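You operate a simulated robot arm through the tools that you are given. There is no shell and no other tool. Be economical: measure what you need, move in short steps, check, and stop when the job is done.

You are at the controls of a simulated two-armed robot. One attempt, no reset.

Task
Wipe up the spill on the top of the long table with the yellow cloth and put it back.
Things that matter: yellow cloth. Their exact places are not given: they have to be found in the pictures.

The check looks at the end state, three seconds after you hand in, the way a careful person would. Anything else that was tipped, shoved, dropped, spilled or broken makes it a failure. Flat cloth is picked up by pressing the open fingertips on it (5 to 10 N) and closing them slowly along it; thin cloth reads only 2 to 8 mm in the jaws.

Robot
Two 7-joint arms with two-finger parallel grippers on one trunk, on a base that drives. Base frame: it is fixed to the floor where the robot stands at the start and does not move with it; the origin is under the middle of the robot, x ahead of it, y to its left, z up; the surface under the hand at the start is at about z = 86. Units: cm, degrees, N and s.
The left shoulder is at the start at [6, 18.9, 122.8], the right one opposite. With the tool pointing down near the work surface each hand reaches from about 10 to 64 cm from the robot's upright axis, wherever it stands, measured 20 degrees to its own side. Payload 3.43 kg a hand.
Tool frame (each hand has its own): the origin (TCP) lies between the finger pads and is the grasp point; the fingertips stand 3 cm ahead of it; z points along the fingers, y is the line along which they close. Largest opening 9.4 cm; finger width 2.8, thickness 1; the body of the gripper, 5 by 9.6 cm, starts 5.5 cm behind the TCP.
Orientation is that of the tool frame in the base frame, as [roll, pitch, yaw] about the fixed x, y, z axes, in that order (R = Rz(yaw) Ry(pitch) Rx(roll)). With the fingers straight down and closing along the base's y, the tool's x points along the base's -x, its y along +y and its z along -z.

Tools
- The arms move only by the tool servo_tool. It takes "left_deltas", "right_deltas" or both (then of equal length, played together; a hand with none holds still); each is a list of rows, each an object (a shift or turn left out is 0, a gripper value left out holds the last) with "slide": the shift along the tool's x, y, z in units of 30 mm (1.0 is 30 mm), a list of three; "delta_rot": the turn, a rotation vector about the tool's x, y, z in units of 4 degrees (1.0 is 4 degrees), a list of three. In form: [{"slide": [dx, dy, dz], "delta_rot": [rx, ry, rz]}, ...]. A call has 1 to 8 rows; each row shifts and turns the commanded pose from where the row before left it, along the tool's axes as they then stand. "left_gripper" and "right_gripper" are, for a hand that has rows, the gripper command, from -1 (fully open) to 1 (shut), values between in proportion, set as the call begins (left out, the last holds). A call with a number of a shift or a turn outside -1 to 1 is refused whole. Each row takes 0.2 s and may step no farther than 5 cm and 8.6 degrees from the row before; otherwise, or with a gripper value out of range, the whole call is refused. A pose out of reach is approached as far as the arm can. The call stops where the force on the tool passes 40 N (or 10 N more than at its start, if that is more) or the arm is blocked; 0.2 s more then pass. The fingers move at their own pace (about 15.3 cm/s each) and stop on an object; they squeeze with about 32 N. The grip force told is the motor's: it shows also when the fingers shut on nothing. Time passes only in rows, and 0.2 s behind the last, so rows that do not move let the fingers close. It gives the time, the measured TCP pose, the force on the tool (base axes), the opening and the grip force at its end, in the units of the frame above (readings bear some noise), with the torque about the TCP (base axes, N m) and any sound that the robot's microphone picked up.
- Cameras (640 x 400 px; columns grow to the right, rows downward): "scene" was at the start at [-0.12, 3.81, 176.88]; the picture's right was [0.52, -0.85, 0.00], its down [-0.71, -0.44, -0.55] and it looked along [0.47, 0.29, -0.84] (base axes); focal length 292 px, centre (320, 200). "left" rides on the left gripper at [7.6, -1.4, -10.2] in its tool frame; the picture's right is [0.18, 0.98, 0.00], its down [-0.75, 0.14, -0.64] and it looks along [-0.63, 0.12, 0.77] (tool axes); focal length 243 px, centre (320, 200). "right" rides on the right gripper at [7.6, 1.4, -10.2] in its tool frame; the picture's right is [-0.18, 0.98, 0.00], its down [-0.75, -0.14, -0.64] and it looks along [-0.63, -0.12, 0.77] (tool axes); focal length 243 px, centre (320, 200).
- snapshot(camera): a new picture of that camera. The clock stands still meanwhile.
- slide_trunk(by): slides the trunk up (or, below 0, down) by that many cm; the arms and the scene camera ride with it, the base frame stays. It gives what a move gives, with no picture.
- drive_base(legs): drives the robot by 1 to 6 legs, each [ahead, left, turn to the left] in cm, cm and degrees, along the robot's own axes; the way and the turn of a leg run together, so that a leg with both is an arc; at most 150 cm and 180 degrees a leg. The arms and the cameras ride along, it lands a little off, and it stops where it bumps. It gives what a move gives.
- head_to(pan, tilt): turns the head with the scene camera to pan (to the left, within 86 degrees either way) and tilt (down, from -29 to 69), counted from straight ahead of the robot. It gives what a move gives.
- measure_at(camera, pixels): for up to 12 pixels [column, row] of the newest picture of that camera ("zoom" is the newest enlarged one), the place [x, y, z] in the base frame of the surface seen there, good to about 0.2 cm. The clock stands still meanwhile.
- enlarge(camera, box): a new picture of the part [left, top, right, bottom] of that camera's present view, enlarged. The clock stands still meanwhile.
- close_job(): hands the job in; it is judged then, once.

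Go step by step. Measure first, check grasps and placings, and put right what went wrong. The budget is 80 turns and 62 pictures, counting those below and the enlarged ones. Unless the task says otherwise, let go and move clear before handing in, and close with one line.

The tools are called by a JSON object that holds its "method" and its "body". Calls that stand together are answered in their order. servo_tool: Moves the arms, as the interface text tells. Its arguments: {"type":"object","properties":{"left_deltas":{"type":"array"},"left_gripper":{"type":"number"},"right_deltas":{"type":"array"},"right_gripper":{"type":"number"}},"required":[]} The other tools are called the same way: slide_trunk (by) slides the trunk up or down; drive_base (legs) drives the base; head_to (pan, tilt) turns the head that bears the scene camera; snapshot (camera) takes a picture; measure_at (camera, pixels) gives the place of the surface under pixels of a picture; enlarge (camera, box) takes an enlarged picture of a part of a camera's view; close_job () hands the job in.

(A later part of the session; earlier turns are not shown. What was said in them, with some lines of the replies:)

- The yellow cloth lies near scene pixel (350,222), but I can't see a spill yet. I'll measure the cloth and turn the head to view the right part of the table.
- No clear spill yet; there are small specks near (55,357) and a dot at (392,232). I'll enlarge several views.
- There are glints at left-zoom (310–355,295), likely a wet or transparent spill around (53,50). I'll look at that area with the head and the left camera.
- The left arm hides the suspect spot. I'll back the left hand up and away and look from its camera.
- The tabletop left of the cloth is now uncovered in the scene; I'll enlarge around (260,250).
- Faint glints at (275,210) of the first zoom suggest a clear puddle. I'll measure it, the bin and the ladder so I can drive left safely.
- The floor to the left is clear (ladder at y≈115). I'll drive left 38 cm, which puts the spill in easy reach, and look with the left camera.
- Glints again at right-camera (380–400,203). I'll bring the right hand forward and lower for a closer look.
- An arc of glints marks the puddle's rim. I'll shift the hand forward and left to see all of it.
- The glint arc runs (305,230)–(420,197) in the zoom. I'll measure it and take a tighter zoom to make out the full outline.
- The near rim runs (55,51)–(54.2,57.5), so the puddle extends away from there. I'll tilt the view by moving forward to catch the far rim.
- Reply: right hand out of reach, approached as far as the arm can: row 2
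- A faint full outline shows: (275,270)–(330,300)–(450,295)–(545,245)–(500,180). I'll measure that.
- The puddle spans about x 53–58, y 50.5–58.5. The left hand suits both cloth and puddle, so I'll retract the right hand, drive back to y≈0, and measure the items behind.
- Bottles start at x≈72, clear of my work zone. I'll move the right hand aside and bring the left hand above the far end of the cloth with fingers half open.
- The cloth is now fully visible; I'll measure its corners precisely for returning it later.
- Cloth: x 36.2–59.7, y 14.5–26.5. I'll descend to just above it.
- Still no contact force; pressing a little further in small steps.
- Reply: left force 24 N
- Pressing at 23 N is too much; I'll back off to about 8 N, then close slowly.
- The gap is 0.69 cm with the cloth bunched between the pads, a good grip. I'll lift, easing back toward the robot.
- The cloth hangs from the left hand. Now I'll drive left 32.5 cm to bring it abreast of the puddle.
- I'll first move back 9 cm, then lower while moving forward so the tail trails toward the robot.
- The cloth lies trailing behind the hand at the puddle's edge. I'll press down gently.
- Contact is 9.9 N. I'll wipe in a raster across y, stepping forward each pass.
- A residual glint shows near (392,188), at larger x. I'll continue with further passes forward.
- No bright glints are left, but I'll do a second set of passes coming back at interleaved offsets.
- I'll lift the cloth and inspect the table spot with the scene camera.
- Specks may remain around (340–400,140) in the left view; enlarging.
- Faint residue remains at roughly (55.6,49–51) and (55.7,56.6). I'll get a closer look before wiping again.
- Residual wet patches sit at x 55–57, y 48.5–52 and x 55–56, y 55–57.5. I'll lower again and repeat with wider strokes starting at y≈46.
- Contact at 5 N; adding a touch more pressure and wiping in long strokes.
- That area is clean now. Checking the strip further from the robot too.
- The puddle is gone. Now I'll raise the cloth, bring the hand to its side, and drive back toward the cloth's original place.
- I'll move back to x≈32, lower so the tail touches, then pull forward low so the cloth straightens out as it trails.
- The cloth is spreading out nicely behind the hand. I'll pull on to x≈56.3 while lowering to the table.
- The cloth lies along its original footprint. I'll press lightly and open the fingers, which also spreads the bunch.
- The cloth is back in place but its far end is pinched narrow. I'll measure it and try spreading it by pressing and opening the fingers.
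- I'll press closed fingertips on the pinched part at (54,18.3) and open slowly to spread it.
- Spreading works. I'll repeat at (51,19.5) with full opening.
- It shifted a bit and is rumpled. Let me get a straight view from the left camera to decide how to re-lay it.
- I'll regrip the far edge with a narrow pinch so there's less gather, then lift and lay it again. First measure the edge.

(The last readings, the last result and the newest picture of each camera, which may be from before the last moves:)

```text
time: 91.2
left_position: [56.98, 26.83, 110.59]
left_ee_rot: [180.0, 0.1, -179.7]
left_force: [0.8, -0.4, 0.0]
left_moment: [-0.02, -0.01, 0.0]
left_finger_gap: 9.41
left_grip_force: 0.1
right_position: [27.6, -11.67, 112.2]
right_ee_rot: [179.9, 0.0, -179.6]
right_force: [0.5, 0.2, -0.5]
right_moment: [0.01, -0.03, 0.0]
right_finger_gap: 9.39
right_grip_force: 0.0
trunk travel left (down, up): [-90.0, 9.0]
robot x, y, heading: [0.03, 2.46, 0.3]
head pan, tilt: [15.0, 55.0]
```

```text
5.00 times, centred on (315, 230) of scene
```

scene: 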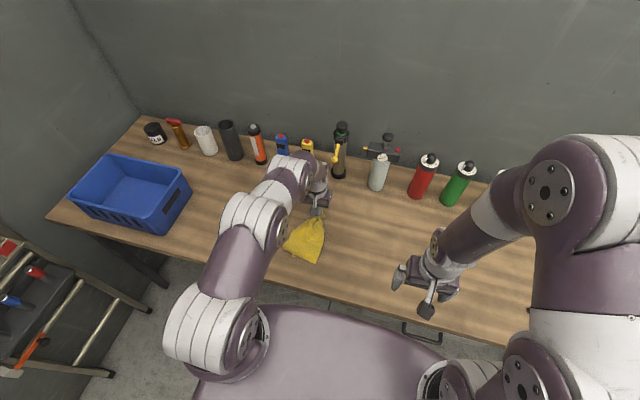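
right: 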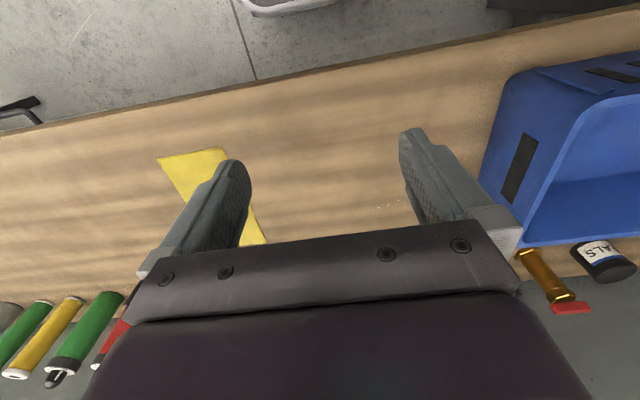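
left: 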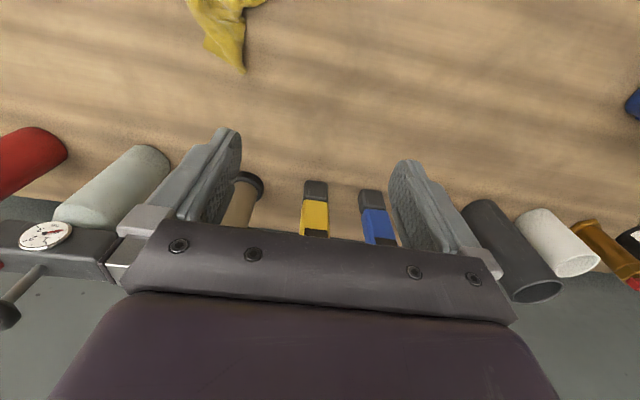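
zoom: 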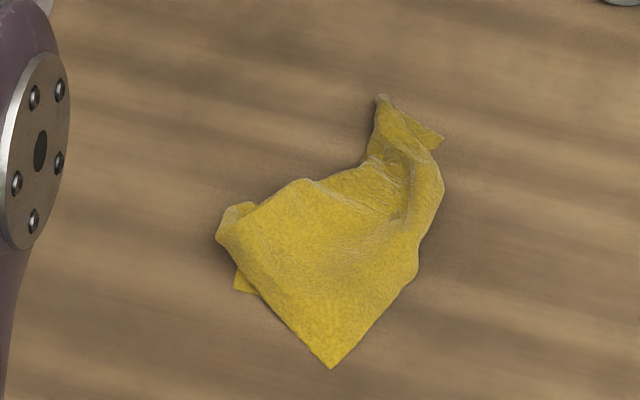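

I'll regrip the ridge at (56,16.3) with a 3 cm opening, then re-lay by pulling the cloth over the table's front edge so it hangs straight and slides on flat.

{"method": "servo_tool", "body": {"left_deltas": [{"slide": [0.1, -0.9, 0]}, {"slide": [0.1, -0.9, 0]}, {"slide": [0.1, -0.9, 0.6]}, {"slide": [0, -0.8, 0.9]}, {"slide": [0, 0, 1]}, {"slide": [0, 0, 1]}, {"slide": [0, 0, 1]}, {"slide": [0, 0, 1]}], "left_gripper": 0.36}}

{"method": "servo_tool", "body": {"left_deltas": [{"slide": [0, 0, 1]}, {"slide": [0, 0, 0.45]}, {"slide": [0, 0, 0.05]}, {"slide": [0, 0, 0]}]}}

```text
time: 93.0
left_position: [55.95, 16.5, 94.03]
left_ee_rot: [180.0, 0.0, -179.7]
left_force: [1.0, -1.0, 0.0]
left_moment: [0.0, 0.02, -0.02]
left_finger_gap: 3.0
left_grip_force: 0.1
right_position: [27.69, -11.65, 112.26]
right_ee_rot: [180.0, 0.0, -179.7]
right_force: [0.2, 0.4, -0.7]
right_moment: [0.03, 0.01, 0.03]
right_finger_gap: 9.37
right_grip_force: 0.2
trunk travel left (down, up): [-90.0, 9.0]
robot x, y, heading: [0.02, 2.51, 0.5]
head pan, tilt: [15.0, 55.0]
```

```text
time: 94.0
left_position: [56.03, 16.53, 89.37]
left_ee_rot: [-180.0, 0.0, -179.7]
left_force: [-0.2, 0.4, 1.5]
left_moment: [0.01, -0.02, 0.01]
left_finger_gap: 3.02
left_grip_force: 0.0
right_position: [27.69, -11.69, 112.25]
right_ee_rot: [180.0, 0.0, -179.6]
right_force: [1.1, 0.4, 0.0]
right_moment: [0.02, 0.0, 0.0]
right_finger_gap: 9.41
right_grip_force: 0.0
trunk travel left (down, up): [-90.0, 9.0]
robot x, y, heading: [0.18, 2.65, 0.5]
head pan, tilt: [15.0, 55.0]
```

{"method": "servo_tool", "body": {"left_deltas": [{"slide": [0, 0, 0.07]}, {"slide": [0, 0, 0]}]}}

{"method": "servo_tool", "body": {"left_deltas": [{"slide": [0, 0, 0]}, {"slide": [0, 0, 0]}], "left_gripper": 0.7}}

{"method": "servo_tool", "body": {"left_deltas": [{"slide": [0, 0, 0]}, {"slide": [0, 0, 0]}, {"slide": [0, 0, 0]}], "left_gripper": 1}}

```text
time: 94.6
left_position: [56.2, 16.59, 89.18]
left_ee_rot: [180.0, 0.0, -179.7]
left_force: [0.0, -1.0, 5.8]
left_moment: [-0.14, 0.1, -0.01]
left_finger_gap: 3.03
left_grip_force: 0.0
right_position: [27.59, -11.62, 112.23]
right_ee_rot: [179.9, 0.1, -179.6]
right_force: [-0.7, -0.8, -0.2]
right_moment: [0.0, 0.0, -0.01]
right_finger_gap: 9.37
right_grip_force: 0.0
trunk travel left (down, up): [-90.0, 9.0]
robot x, y, heading: [0.0, 2.72, 0.3]
head pan, tilt: [15.0, 55.0]
```

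```text
time: 95.2
left_position: [56.11, 16.53, 89.16]
left_ee_rot: [180.0, 0.1, -179.6]
left_force: [0.8, 1.6, 6.7]
left_moment: [-0.02, -0.01, 0.01]
left_finger_gap: 1.34
left_grip_force: 0.0
right_position: [27.63, -11.74, 112.11]
right_ee_rot: [-179.9, 0.0, -179.6]
right_force: [-0.6, 0.5, -0.6]
right_moment: [-0.04, 0.02, -0.02]
right_finger_gap: 9.38
right_grip_force: 0.1
trunk travel left (down, up): [-90.0, 9.0]
robot x, y, heading: [-0.0, 2.49, -0.1]
head pan, tilt: [15.0, 55.0]
```

```text
time: 96.0
left_position: [56.09, 16.68, 89.24]
left_ee_rot: [180.0, 0.1, -179.7]
left_force: [-1.0, -0.2, 9.7]
left_moment: [-0.01, -0.08, 0.0]
left_finger_gap: 0.19
left_grip_force: 31.9
right_position: [27.5, -11.53, 112.2]
right_ee_rot: [-179.9, 0.0, -179.7]
right_force: [0.6, -0.4, -0.3]
right_moment: [0.0, -0.04, -0.03]
right_finger_gap: 9.41
right_grip_force: 0.1
trunk travel left (down, up): [-90.0, 9.0]
robot x, y, heading: [0.48, 2.38, 0.2]
head pan, tilt: [15.0, 55.0]
```

The gap is 0.19 cm, which suggests a single layer is held. I'll lift while moving back toward the front edge and check.

{"method": "servo_tool", "body": {"left_deltas": [{"slide": [0, 0, -0.7]}, {"slide": [0.3, 0, -1]}, {"slide": [0.6, 0.1, -1]}, {"slide": [0.7, 0.2, -1]}, {"slide": [0.9, 0.2, -1]}, {"slide": [0.9, 0.2, -1]}, {"slide": [0.9, 0.2, -1]}, {"slide": [0.9, 0.2, -0.8]}]}}

{"method": "servo_tool", "body": {"left_deltas": [{"slide": [0.9, 0.2, 0]}, {"slide": [0.9, 0, 0]}, {"slide": [0.9, 0, 0]}, {"slide": [0.9, 0, 0]}, {"slide": [0.9, 0, 0]}, {"slide": [0.4, 0, 0]}, {"slide": [0, 0, 0]}]}}

{"method": "snapshot", "body": {"camera": "scene"}}

```text
time: 97.8
left_position: [40.34, 19.9, 111.77]
left_ee_rot: [-180.0, 0.0, -179.7]
left_force: [0.8, 0.7, 0.1]
left_moment: [-0.02, -0.03, 0.02]
left_finger_gap: 0.19
left_grip_force: 31.3
right_position: [27.62, -11.55, 112.22]
right_ee_rot: [179.9, 0.2, -179.7]
right_force: [-0.1, 1.0, 0.3]
right_moment: [0.03, -0.03, 0.02]
right_finger_gap: 9.4
right_grip_force: 0.0
trunk travel left (down, up): [-90.0, 9.0]
robot x, y, heading: [0.04, 2.61, 0.5]
head pan, tilt: [15.0, 55.0]
```

```text
time: 99.4
left_position: [25.78, 20.22, 111.62]
left_ee_rot: [-180.0, 0.0, -179.7]
left_force: [0.3, 0.3, -0.6]
left_moment: [-0.02, 0.0, 0.06]
left_finger_gap: 0.23
left_grip_force: 32.3
right_position: [27.66, -11.52, 112.19]
right_ee_rot: [-180.0, -0.1, -179.6]
right_force: [-0.3, 0.7, -0.1]
right_moment: [0.0, 0.03, 0.03]
right_finger_gap: 9.4
right_grip_force: 0.1
trunk travel left (down, up): [-90.0, 9.0]
robot x, y, heading: [0.18, 2.35, 0.1]
head pan, tilt: [15.0, 55.0]
```

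```text
10 pictures are left
```

scene: 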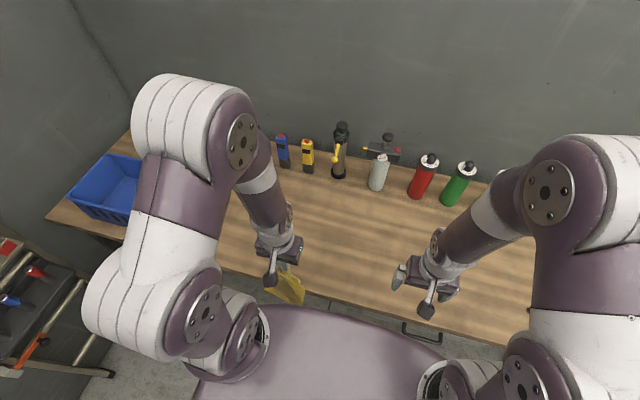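

The cloth is held and hangs at the table's front edge. I'll lower it there and then pull forward over the edge, ending at x≈56.5.

{"method": "servo_tool", "body": {"left_deltas": [{"slide": [0.5, 0.05, 0]}, {"slide": [0, 0, 1]}, {"slide": [0, 0, 1]}, {"slide": [0, 0, 1]}, {"slide": [0, 0, 1]}, {"slide": [0, 0, 1]}, {"slide": [0, 0, 1]}, {"slide": [-0.3, 0, 0.6]}]}}

{"method": "servo_tool", "body": {"left_deltas": [{"slide": [-0.7, 0, 0]}, {"slide": [-0.7, 0, 0]}, {"slide": [-0.7, 0, 0]}, {"slide": [-0.7, 0, 0]}, {"slide": [-0.7, 0, 0]}, {"slide": [-0.7, 0, 0]}, {"slide": [-0.7, 0, 0]}, {"slide": [-0.7, 0, 0]}]}}

{"method": "snapshot", "body": {"camera": "scene"}}

```text
time: 99.8
left_position: [25.62, 20.31, 111.93]
left_ee_rot: [-179.9, 1.3, -179.5]
left_force: [4.2, 1.1, 8.9]
left_moment: [-0.18, 1.32, -0.09]
left_finger_gap: 0.21
left_grip_force: 32.3
right_position: [27.64, -11.65, 112.12]
right_ee_rot: [-180.0, -0.1, -179.6]
right_force: [-0.2, 0.1, 0.4]
right_moment: [-0.01, -0.05, 0.01]
right_finger_gap: 9.37
right_grip_force: 0.1
trunk travel left (down, up): [-90.0, 9.0]
robot x, y, heading: [0.29, 2.5, 0.2]
head pan, tilt: [15.0, 55.0]
stopped in row 1 (left hand): the force on the tool passed its limit at 60 N (the readings are from after the stop); the commanded pose is now the measured one
```

```text
time: 101.5
left_position: [42.58, 20.29, 112.27]
left_ee_rot: [-179.9, 1.3, -179.4]
left_force: [0.8, -1.0, 0.3]
left_moment: [0.0, 0.0, 0.04]
left_finger_gap: 0.21
left_grip_force: 32.1
right_position: [27.74, -11.59, 112.1]
right_ee_rot: [179.9, -0.1, -179.6]
right_force: [1.0, 0.6, -0.2]
right_moment: [0.0, -0.02, 0.0]
right_finger_gap: 9.4
right_grip_force: 0.1
trunk travel left (down, up): [-90.0, 9.0]
robot x, y, heading: [-0.36, 2.54, 0.5]
head pan, tilt: [15.0, 55.0]
```

```text
9 pictures are left
```

scene: 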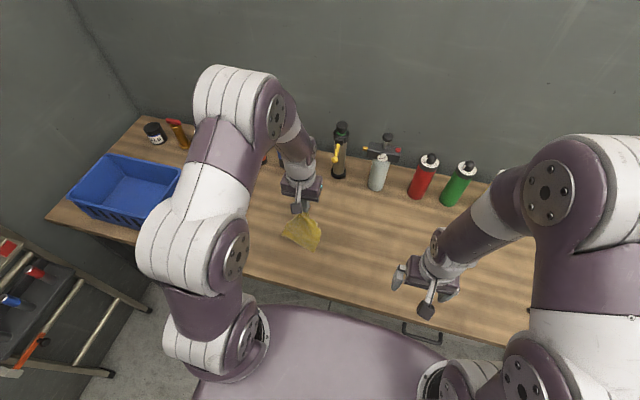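

The hand met the robot's own body there. I'll instead drive the base back 8 cm, lower the cloth off the front edge with the arm less tucked, and pull forward.

{"method": "drive_base", "body": {"legs": [[-8, 0, 0]]}}

{"method": "servo_tool", "body": {"left_deltas": [{"slide": [0.9, 0, 0]}, {"slide": [0.9, 0, 0]}, {"slide": [0.9, 0, 0]}, {"slide": [0.8, 0.05, 0]}, {"slide": [0, 0, 0.9]}, {"slide": [0, 0, 1]}, {"slide": [0, 0, 1]}]}}

{"method": "servo_tool", "body": {"left_deltas": [{"slide": [0, 0, 1]}, {"slide": [0, 0, 1]}, {"slide": [0, 0, 1]}, {"slide": [0, 0, 0.8]}, {"slide": [0, 0, 0]}]}}

```text
time: 102.6
left_position: [35.09, 20.22, 112.11]
left_ee_rot: [-179.8, 1.1, -179.4]
left_force: [0.7, -0.5, -0.1]
left_moment: [0.0, 0.01, 0.01]
left_finger_gap: 0.17
left_grip_force: 31.8
right_position: [20.07, -11.7, 112.07]
right_ee_rot: [-180.0, -0.2, -179.7]
right_force: [0.3, 0.5, 0.6]
right_moment: [-0.01, -0.01, -0.03]
right_finger_gap: 9.4
right_grip_force: 0.1
trunk travel left (down, up): [-90.0, 9.0]
robot x, y, heading: [-8.02, 2.28, 0.2]
head pan, tilt: [15.0, 55.0]
```

```text
time: 104.2
left_position: [24.6, 20.16, 103.27]
left_ee_rot: [-179.8, 1.3, -179.6]
left_force: [0.0, 0.0, -0.3]
left_moment: [0.01, 0.0, 0.01]
left_finger_gap: 0.2
left_grip_force: 31.8
right_position: [19.92, -11.71, 112.2]
right_ee_rot: [180.0, 0.0, -179.8]
right_force: [-0.4, -1.1, -0.1]
right_moment: [0.02, 0.03, 0.03]
right_finger_gap: 9.38
right_grip_force: 0.0
trunk travel left (down, up): [-90.0, 9.0]
robot x, y, heading: [-7.67, 2.36, 0.7]
head pan, tilt: [15.0, 55.0]
```

```text
time: 105.4
left_position: [24.66, 20.36, 91.9]
left_ee_rot: [-179.9, 1.3, -179.4]
left_force: [-0.3, 0.0, 0.1]
left_moment: [0.01, 0.01, 0.02]
left_finger_gap: 0.2
left_grip_force: 31.4
right_position: [19.82, -11.72, 112.1]
right_ee_rot: [-180.0, -0.1, -179.7]
right_force: [0.7, -0.2, 0.1]
right_moment: [-0.01, -0.01, 0.03]
right_finger_gap: 9.39
right_grip_force: 0.1
trunk travel left (down, up): [-90.0, 9.0]
robot x, y, heading: [-7.63, 2.32, 0.0]
head pan, tilt: [15.0, 55.0]
```

No contact. Now pulling forward over the edge.

{"method": "servo_tool", "body": {"left_deltas": [{"slide": [-0.6, 0.02, 0]}, {"slide": [-0.7, 0, 0]}, {"slide": [-0.7, 0, 0]}, {"slide": [-0.8, 0, 0]}, {"slide": [-0.8, 0, 0]}, {"slide": [-0.8, 0, 0.1]}, {"slide": [-0.8, 0, 0.1]}, {"slide": [-0.8, 0, 0.1]}]}}

{"method": "drive_base", "body": {"legs": [[8, 0, 0]]}}

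{"method": "snapshot", "body": {"camera": "scene"}}

```text
time: 107.2
left_position: [42.7, 20.33, 91.38]
left_ee_rot: [-179.9, 1.3, -179.5]
left_force: [-0.6, 0.4, -1.3]
left_moment: [0.04, 0.0, -0.01]
left_finger_gap: 0.23
left_grip_force: 31.7
right_position: [19.85, -11.6, 112.16]
right_ee_rot: [-179.9, 0.0, -179.7]
right_force: [0.7, 0.3, -0.2]
right_moment: [-0.02, 0.03, -0.01]
right_finger_gap: 9.37
right_grip_force: 0.0
trunk travel left (down, up): [-90.0, 9.0]
robot x, y, heading: [-8.04, 2.47, 0.3]
head pan, tilt: [15.0, 55.0]
```

```text
time: 108.3
left_position: [50.39, 20.49, 91.43]
left_ee_rot: [-179.9, 1.3, -179.5]
left_force: [-0.2, 0.5, -0.6]
left_moment: [-0.01, -0.03, 0.0]
left_finger_gap: 0.21
left_grip_force: 31.8
right_position: [27.58, -11.64, 112.18]
right_ee_rot: [180.0, 0.1, -179.6]
right_force: [-0.7, 0.3, 0.0]
right_moment: [0.0, -0.01, 0.0]
right_finger_gap: 9.41
right_grip_force: 0.1
trunk travel left (down, up): [-90.0, 9.0]
robot x, y, heading: [0.14, 2.24, 0.4]
head pan, tilt: [15.0, 55.0]
```

```text
8 pictures are left
```

scene: 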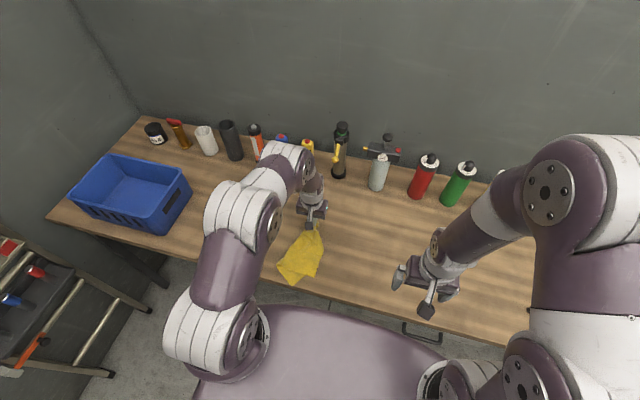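

The cloth trails much flatter and longer now. I'll pull the last 6.5 cm, set it down and release.

{"method": "servo_tool", "body": {"left_deltas": [{"slide": [-0.5, 0, 0.1]}, {"slide": [-0.5, 0, 0.1]}, {"slide": [-0.5, 0, 0.1]}, {"slide": [-0.5, 0, 0.2]}, {"slide": [-0.2, 0, 0.22]}, {"slide": [0, 0, 0]}]}}

{"method": "servo_tool", "body": {"left_deltas": [{"slide": [0, 0, 0]}, {"slide": [0, 0, 0]}], "left_gripper": 0.5}}

{"method": "servo_tool", "body": {"left_deltas": [{"slide": [0, 0, 0]}, {"slide": [0, 0, 0]}], "left_gripper": 0.0}}

{"method": "servo_tool", "body": {"left_deltas": [{"slide": [0, 0, -0.3]}, {"slide": [0, 0, -0.8]}, {"slide": [0, 0, -1]}, {"slide": [0, 0, -1]}, {"slide": [0, 0, -1]}, {"slide": [0, 0, 0]}]}}

{"method": "enlarge", "body": {"camera": "scene", "box": [240, 180, 400, 280]}}

```text
time: 109.7
left_position: [57.23, 20.65, 89.44]
left_ee_rot: [-179.9, 1.2, -179.6]
left_force: [-1.8, 0.6, 4.1]
left_moment: [0.0, 0.03, -0.01]
left_finger_gap: 0.24
left_grip_force: 32.2
right_position: [27.61, -11.46, 112.1]
right_ee_rot: [180.0, 0.0, -179.6]
right_force: [0.4, -0.3, -0.1]
right_moment: [-0.01, -0.01, -0.04]
right_finger_gap: 9.39
right_grip_force: 0.1
trunk travel left (down, up): [-90.0, 9.0]
robot x, y, heading: [-0.0, 2.71, 0.1]
head pan, tilt: [15.0, 55.0]
```

```text
time: 110.3
left_position: [57.27, 20.58, 89.34]
left_ee_rot: [-179.9, 1.3, -179.5]
left_force: [0.1, 0.4, 0.4]
left_moment: [-0.01, 0.0, 0.01]
left_finger_gap: 2.34
left_grip_force: 0.1
right_position: [27.69, -11.61, 112.27]
right_ee_rot: [180.0, 0.0, -179.7]
right_force: [-0.2, 0.0, 0.5]
right_moment: [0.01, 0.0, -0.04]
right_finger_gap: 9.39
right_grip_force: 0.0
trunk travel left (down, up): [-90.0, 9.0]
robot x, y, heading: [0.06, 2.26, 0.6]
head pan, tilt: [15.0, 55.0]
```

```text
time: 110.9
left_position: [57.1, 20.58, 89.39]
left_ee_rot: [-179.9, 1.3, -179.5]
left_force: [0.4, -0.4, 0.3]
left_moment: [0.01, -0.03, 0.0]
left_finger_gap: 4.7
left_grip_force: 0.0
right_position: [27.7, -11.51, 112.12]
right_ee_rot: [-179.9, -0.1, -179.6]
right_force: [-0.4, -0.3, -0.3]
right_moment: [-0.04, -0.01, -0.01]
right_finger_gap: 9.42
right_grip_force: 0.1
trunk travel left (down, up): [-90.0, 9.0]
robot x, y, heading: [0.3, 2.68, 0.4]
head pan, tilt: [15.0, 55.0]
```

```text
time: 112.3
left_position: [57.06, 20.59, 101.63]
left_ee_rot: [-179.8, 1.2, -179.4]
left_force: [-0.2, 0.1, -0.5]
left_moment: [-0.02, 0.0, 0.01]
left_finger_gap: 4.74
left_grip_force: 0.0
right_position: [27.62, -11.57, 112.16]
right_ee_rot: [180.0, 0.1, -179.6]
right_force: [-0.4, -0.2, -0.5]
right_moment: [0.01, 0.01, 0.0]
right_finger_gap: 9.41
right_grip_force: 0.0
trunk travel left (down, up): [-90.0, 9.0]
robot x, y, heading: [0.01, 2.44, 0.5]
head pan, tilt: [15.0, 55.0]
```

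```text
4.00 times, centred on (320, 230) of scene
```

zoom: 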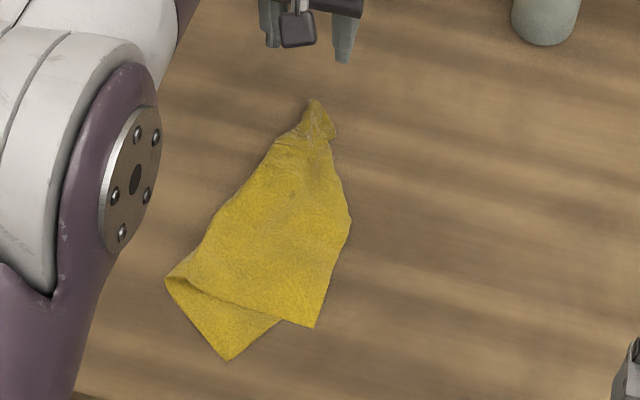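

The cloth now lies nearly flat along its original strip. I'll measure its outline against the original.

{"method": "measure_at", "body": {"camera": "zoom", "pixels": [[315, 103], [335, 132], [350, 220], [313, 327], [228, 358], [168, 278], [280, 145], [265, 235]]}}

```text
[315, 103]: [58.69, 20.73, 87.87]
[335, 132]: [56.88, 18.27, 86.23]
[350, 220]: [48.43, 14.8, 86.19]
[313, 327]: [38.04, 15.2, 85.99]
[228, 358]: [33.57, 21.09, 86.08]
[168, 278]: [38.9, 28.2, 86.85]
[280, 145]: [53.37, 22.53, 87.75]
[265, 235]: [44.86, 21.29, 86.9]
```

The cloth is centred about (46.5,21) against the original (48,20.5), which is good. I'll retract the left hand clear and make a final check of the spill area and surroundings.

{"method": "servo_tool", "body": {"left_deltas": [{"slide": [0, 0, -1]}, {"slide": [0.3, 0.2, -1]}, {"slide": [1, 0.6, -1]}, {"slide": [1, 0.6, -0.5]}, {"slide": [1, 0.6, 0]}, {"slide": [1, 0.6, 0]}, {"slide": [1, 0.6, 0]}, {"slide": [1, 0.6, 0]}], "left_gripper": -1}}

{"method": "servo_tool", "body": {"left_deltas": [{"slide": [1, 0.6, 0]}, {"slide": [1, 0.6, 0]}, {"slide": [1, 0.6, 0]}, {"slide": [1, 0.6, 0]}, {"slide": [0.8, 0.6, 0]}, {"slide": [0, 0, 0]}]}}

{"method": "head_to", "body": {"pan": 25, "tilt": 45}}

{"method": "snapshot", "body": {"camera": "scene"}}

{"method": "enlarge", "body": {"camera": "scene", "box": [190, 190, 350, 290]}}

```text
time: 114.1
left_position: [37.76, 31.88, 111.92]
left_ee_rot: [-179.9, 1.4, -179.5]
left_force: [-0.6, -0.1, 0.2]
left_moment: [0.01, 0.0, 0.01]
left_finger_gap: 9.38
left_grip_force: 0.0
right_position: [27.62, -11.62, 112.2]
right_ee_rot: [-180.0, 0.0, -179.5]
right_force: [-0.5, 0.6, 0.1]
right_moment: [0.01, -0.02, -0.03]
right_finger_gap: 9.41
right_grip_force: 0.1
trunk travel left (down, up): [-90.0, 9.0]
robot x, y, heading: [0.09, 2.68, 0.3]
head pan, tilt: [15.0, 55.0]
```

```text
time: 115.5
left_position: [23.21, 40.45, 111.4]
left_ee_rot: [-179.9, 1.2, -179.5]
left_force: [0.6, -0.2, 0.1]
left_moment: [0.01, 0.04, 0.01]
left_finger_gap: 9.43
left_grip_force: 0.1
right_position: [27.84, -11.61, 112.16]
right_ee_rot: [179.9, -0.1, -179.7]
right_force: [0.3, 0.1, 0.2]
right_moment: [0.03, 0.02, -0.02]
right_finger_gap: 9.4
right_grip_force: 0.1
trunk travel left (down, up): [-90.0, 9.0]
robot x, y, heading: [0.17, 2.21, 0.4]
head pan, tilt: [15.0, 55.0]
```

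```text
time: 116.2
left_position: [23.16, 40.55, 111.46]
left_ee_rot: [-179.9, 1.2, -179.5]
left_force: [0.8, -0.1, 0.1]
left_moment: [0.01, 0.01, 0.04]
left_finger_gap: 9.4
left_grip_force: 0.1
right_position: [27.85, -11.62, 112.27]
right_ee_rot: [-179.9, 0.0, -179.7]
right_force: [-0.4, 0.1, -1.0]
right_moment: [-0.01, 0.0, 0.05]
right_finger_gap: 9.41
right_grip_force: 0.1
trunk travel left (down, up): [-90.0, 9.0]
robot x, y, heading: [0.08, 2.65, 0.5]
head pan, tilt: [25.0, 45.0]
```

```text
6 pictures are left
```

scene: 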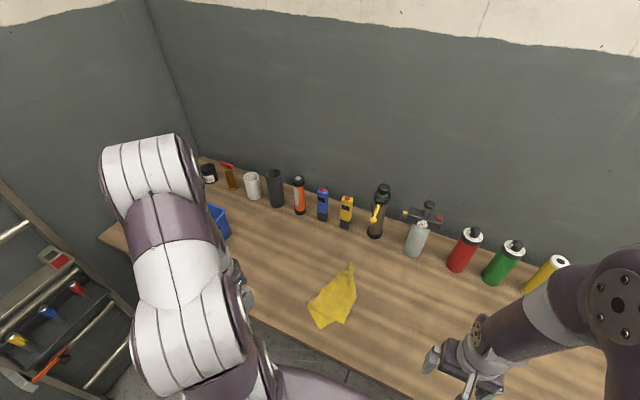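

```text
4.00 times, centred on (270, 240) of scene
```

zoom: 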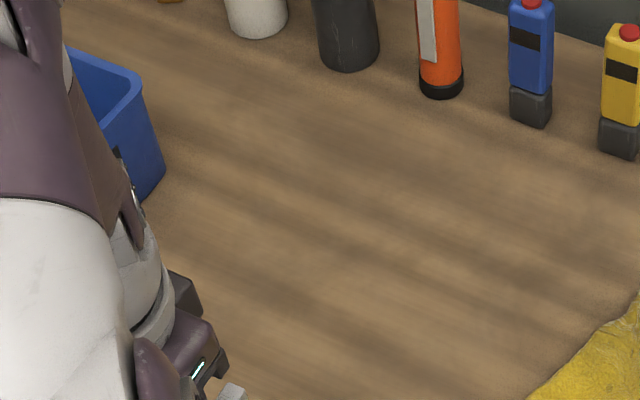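

The spill area shows no glints, everything else stands where it was, the cloth is back on its spot and both hands are clear. I'll hand in.

{"method": "close_job", "body": {}}

```text
The job is handed in.
```

I wiped up the clear spill with the yellow cloth and laid the cloth back within about 2 cm of where it started. It is slightly rumpled and narrower at its far end than before. The last pictures show no trace of the spill and nothing else disturbed.
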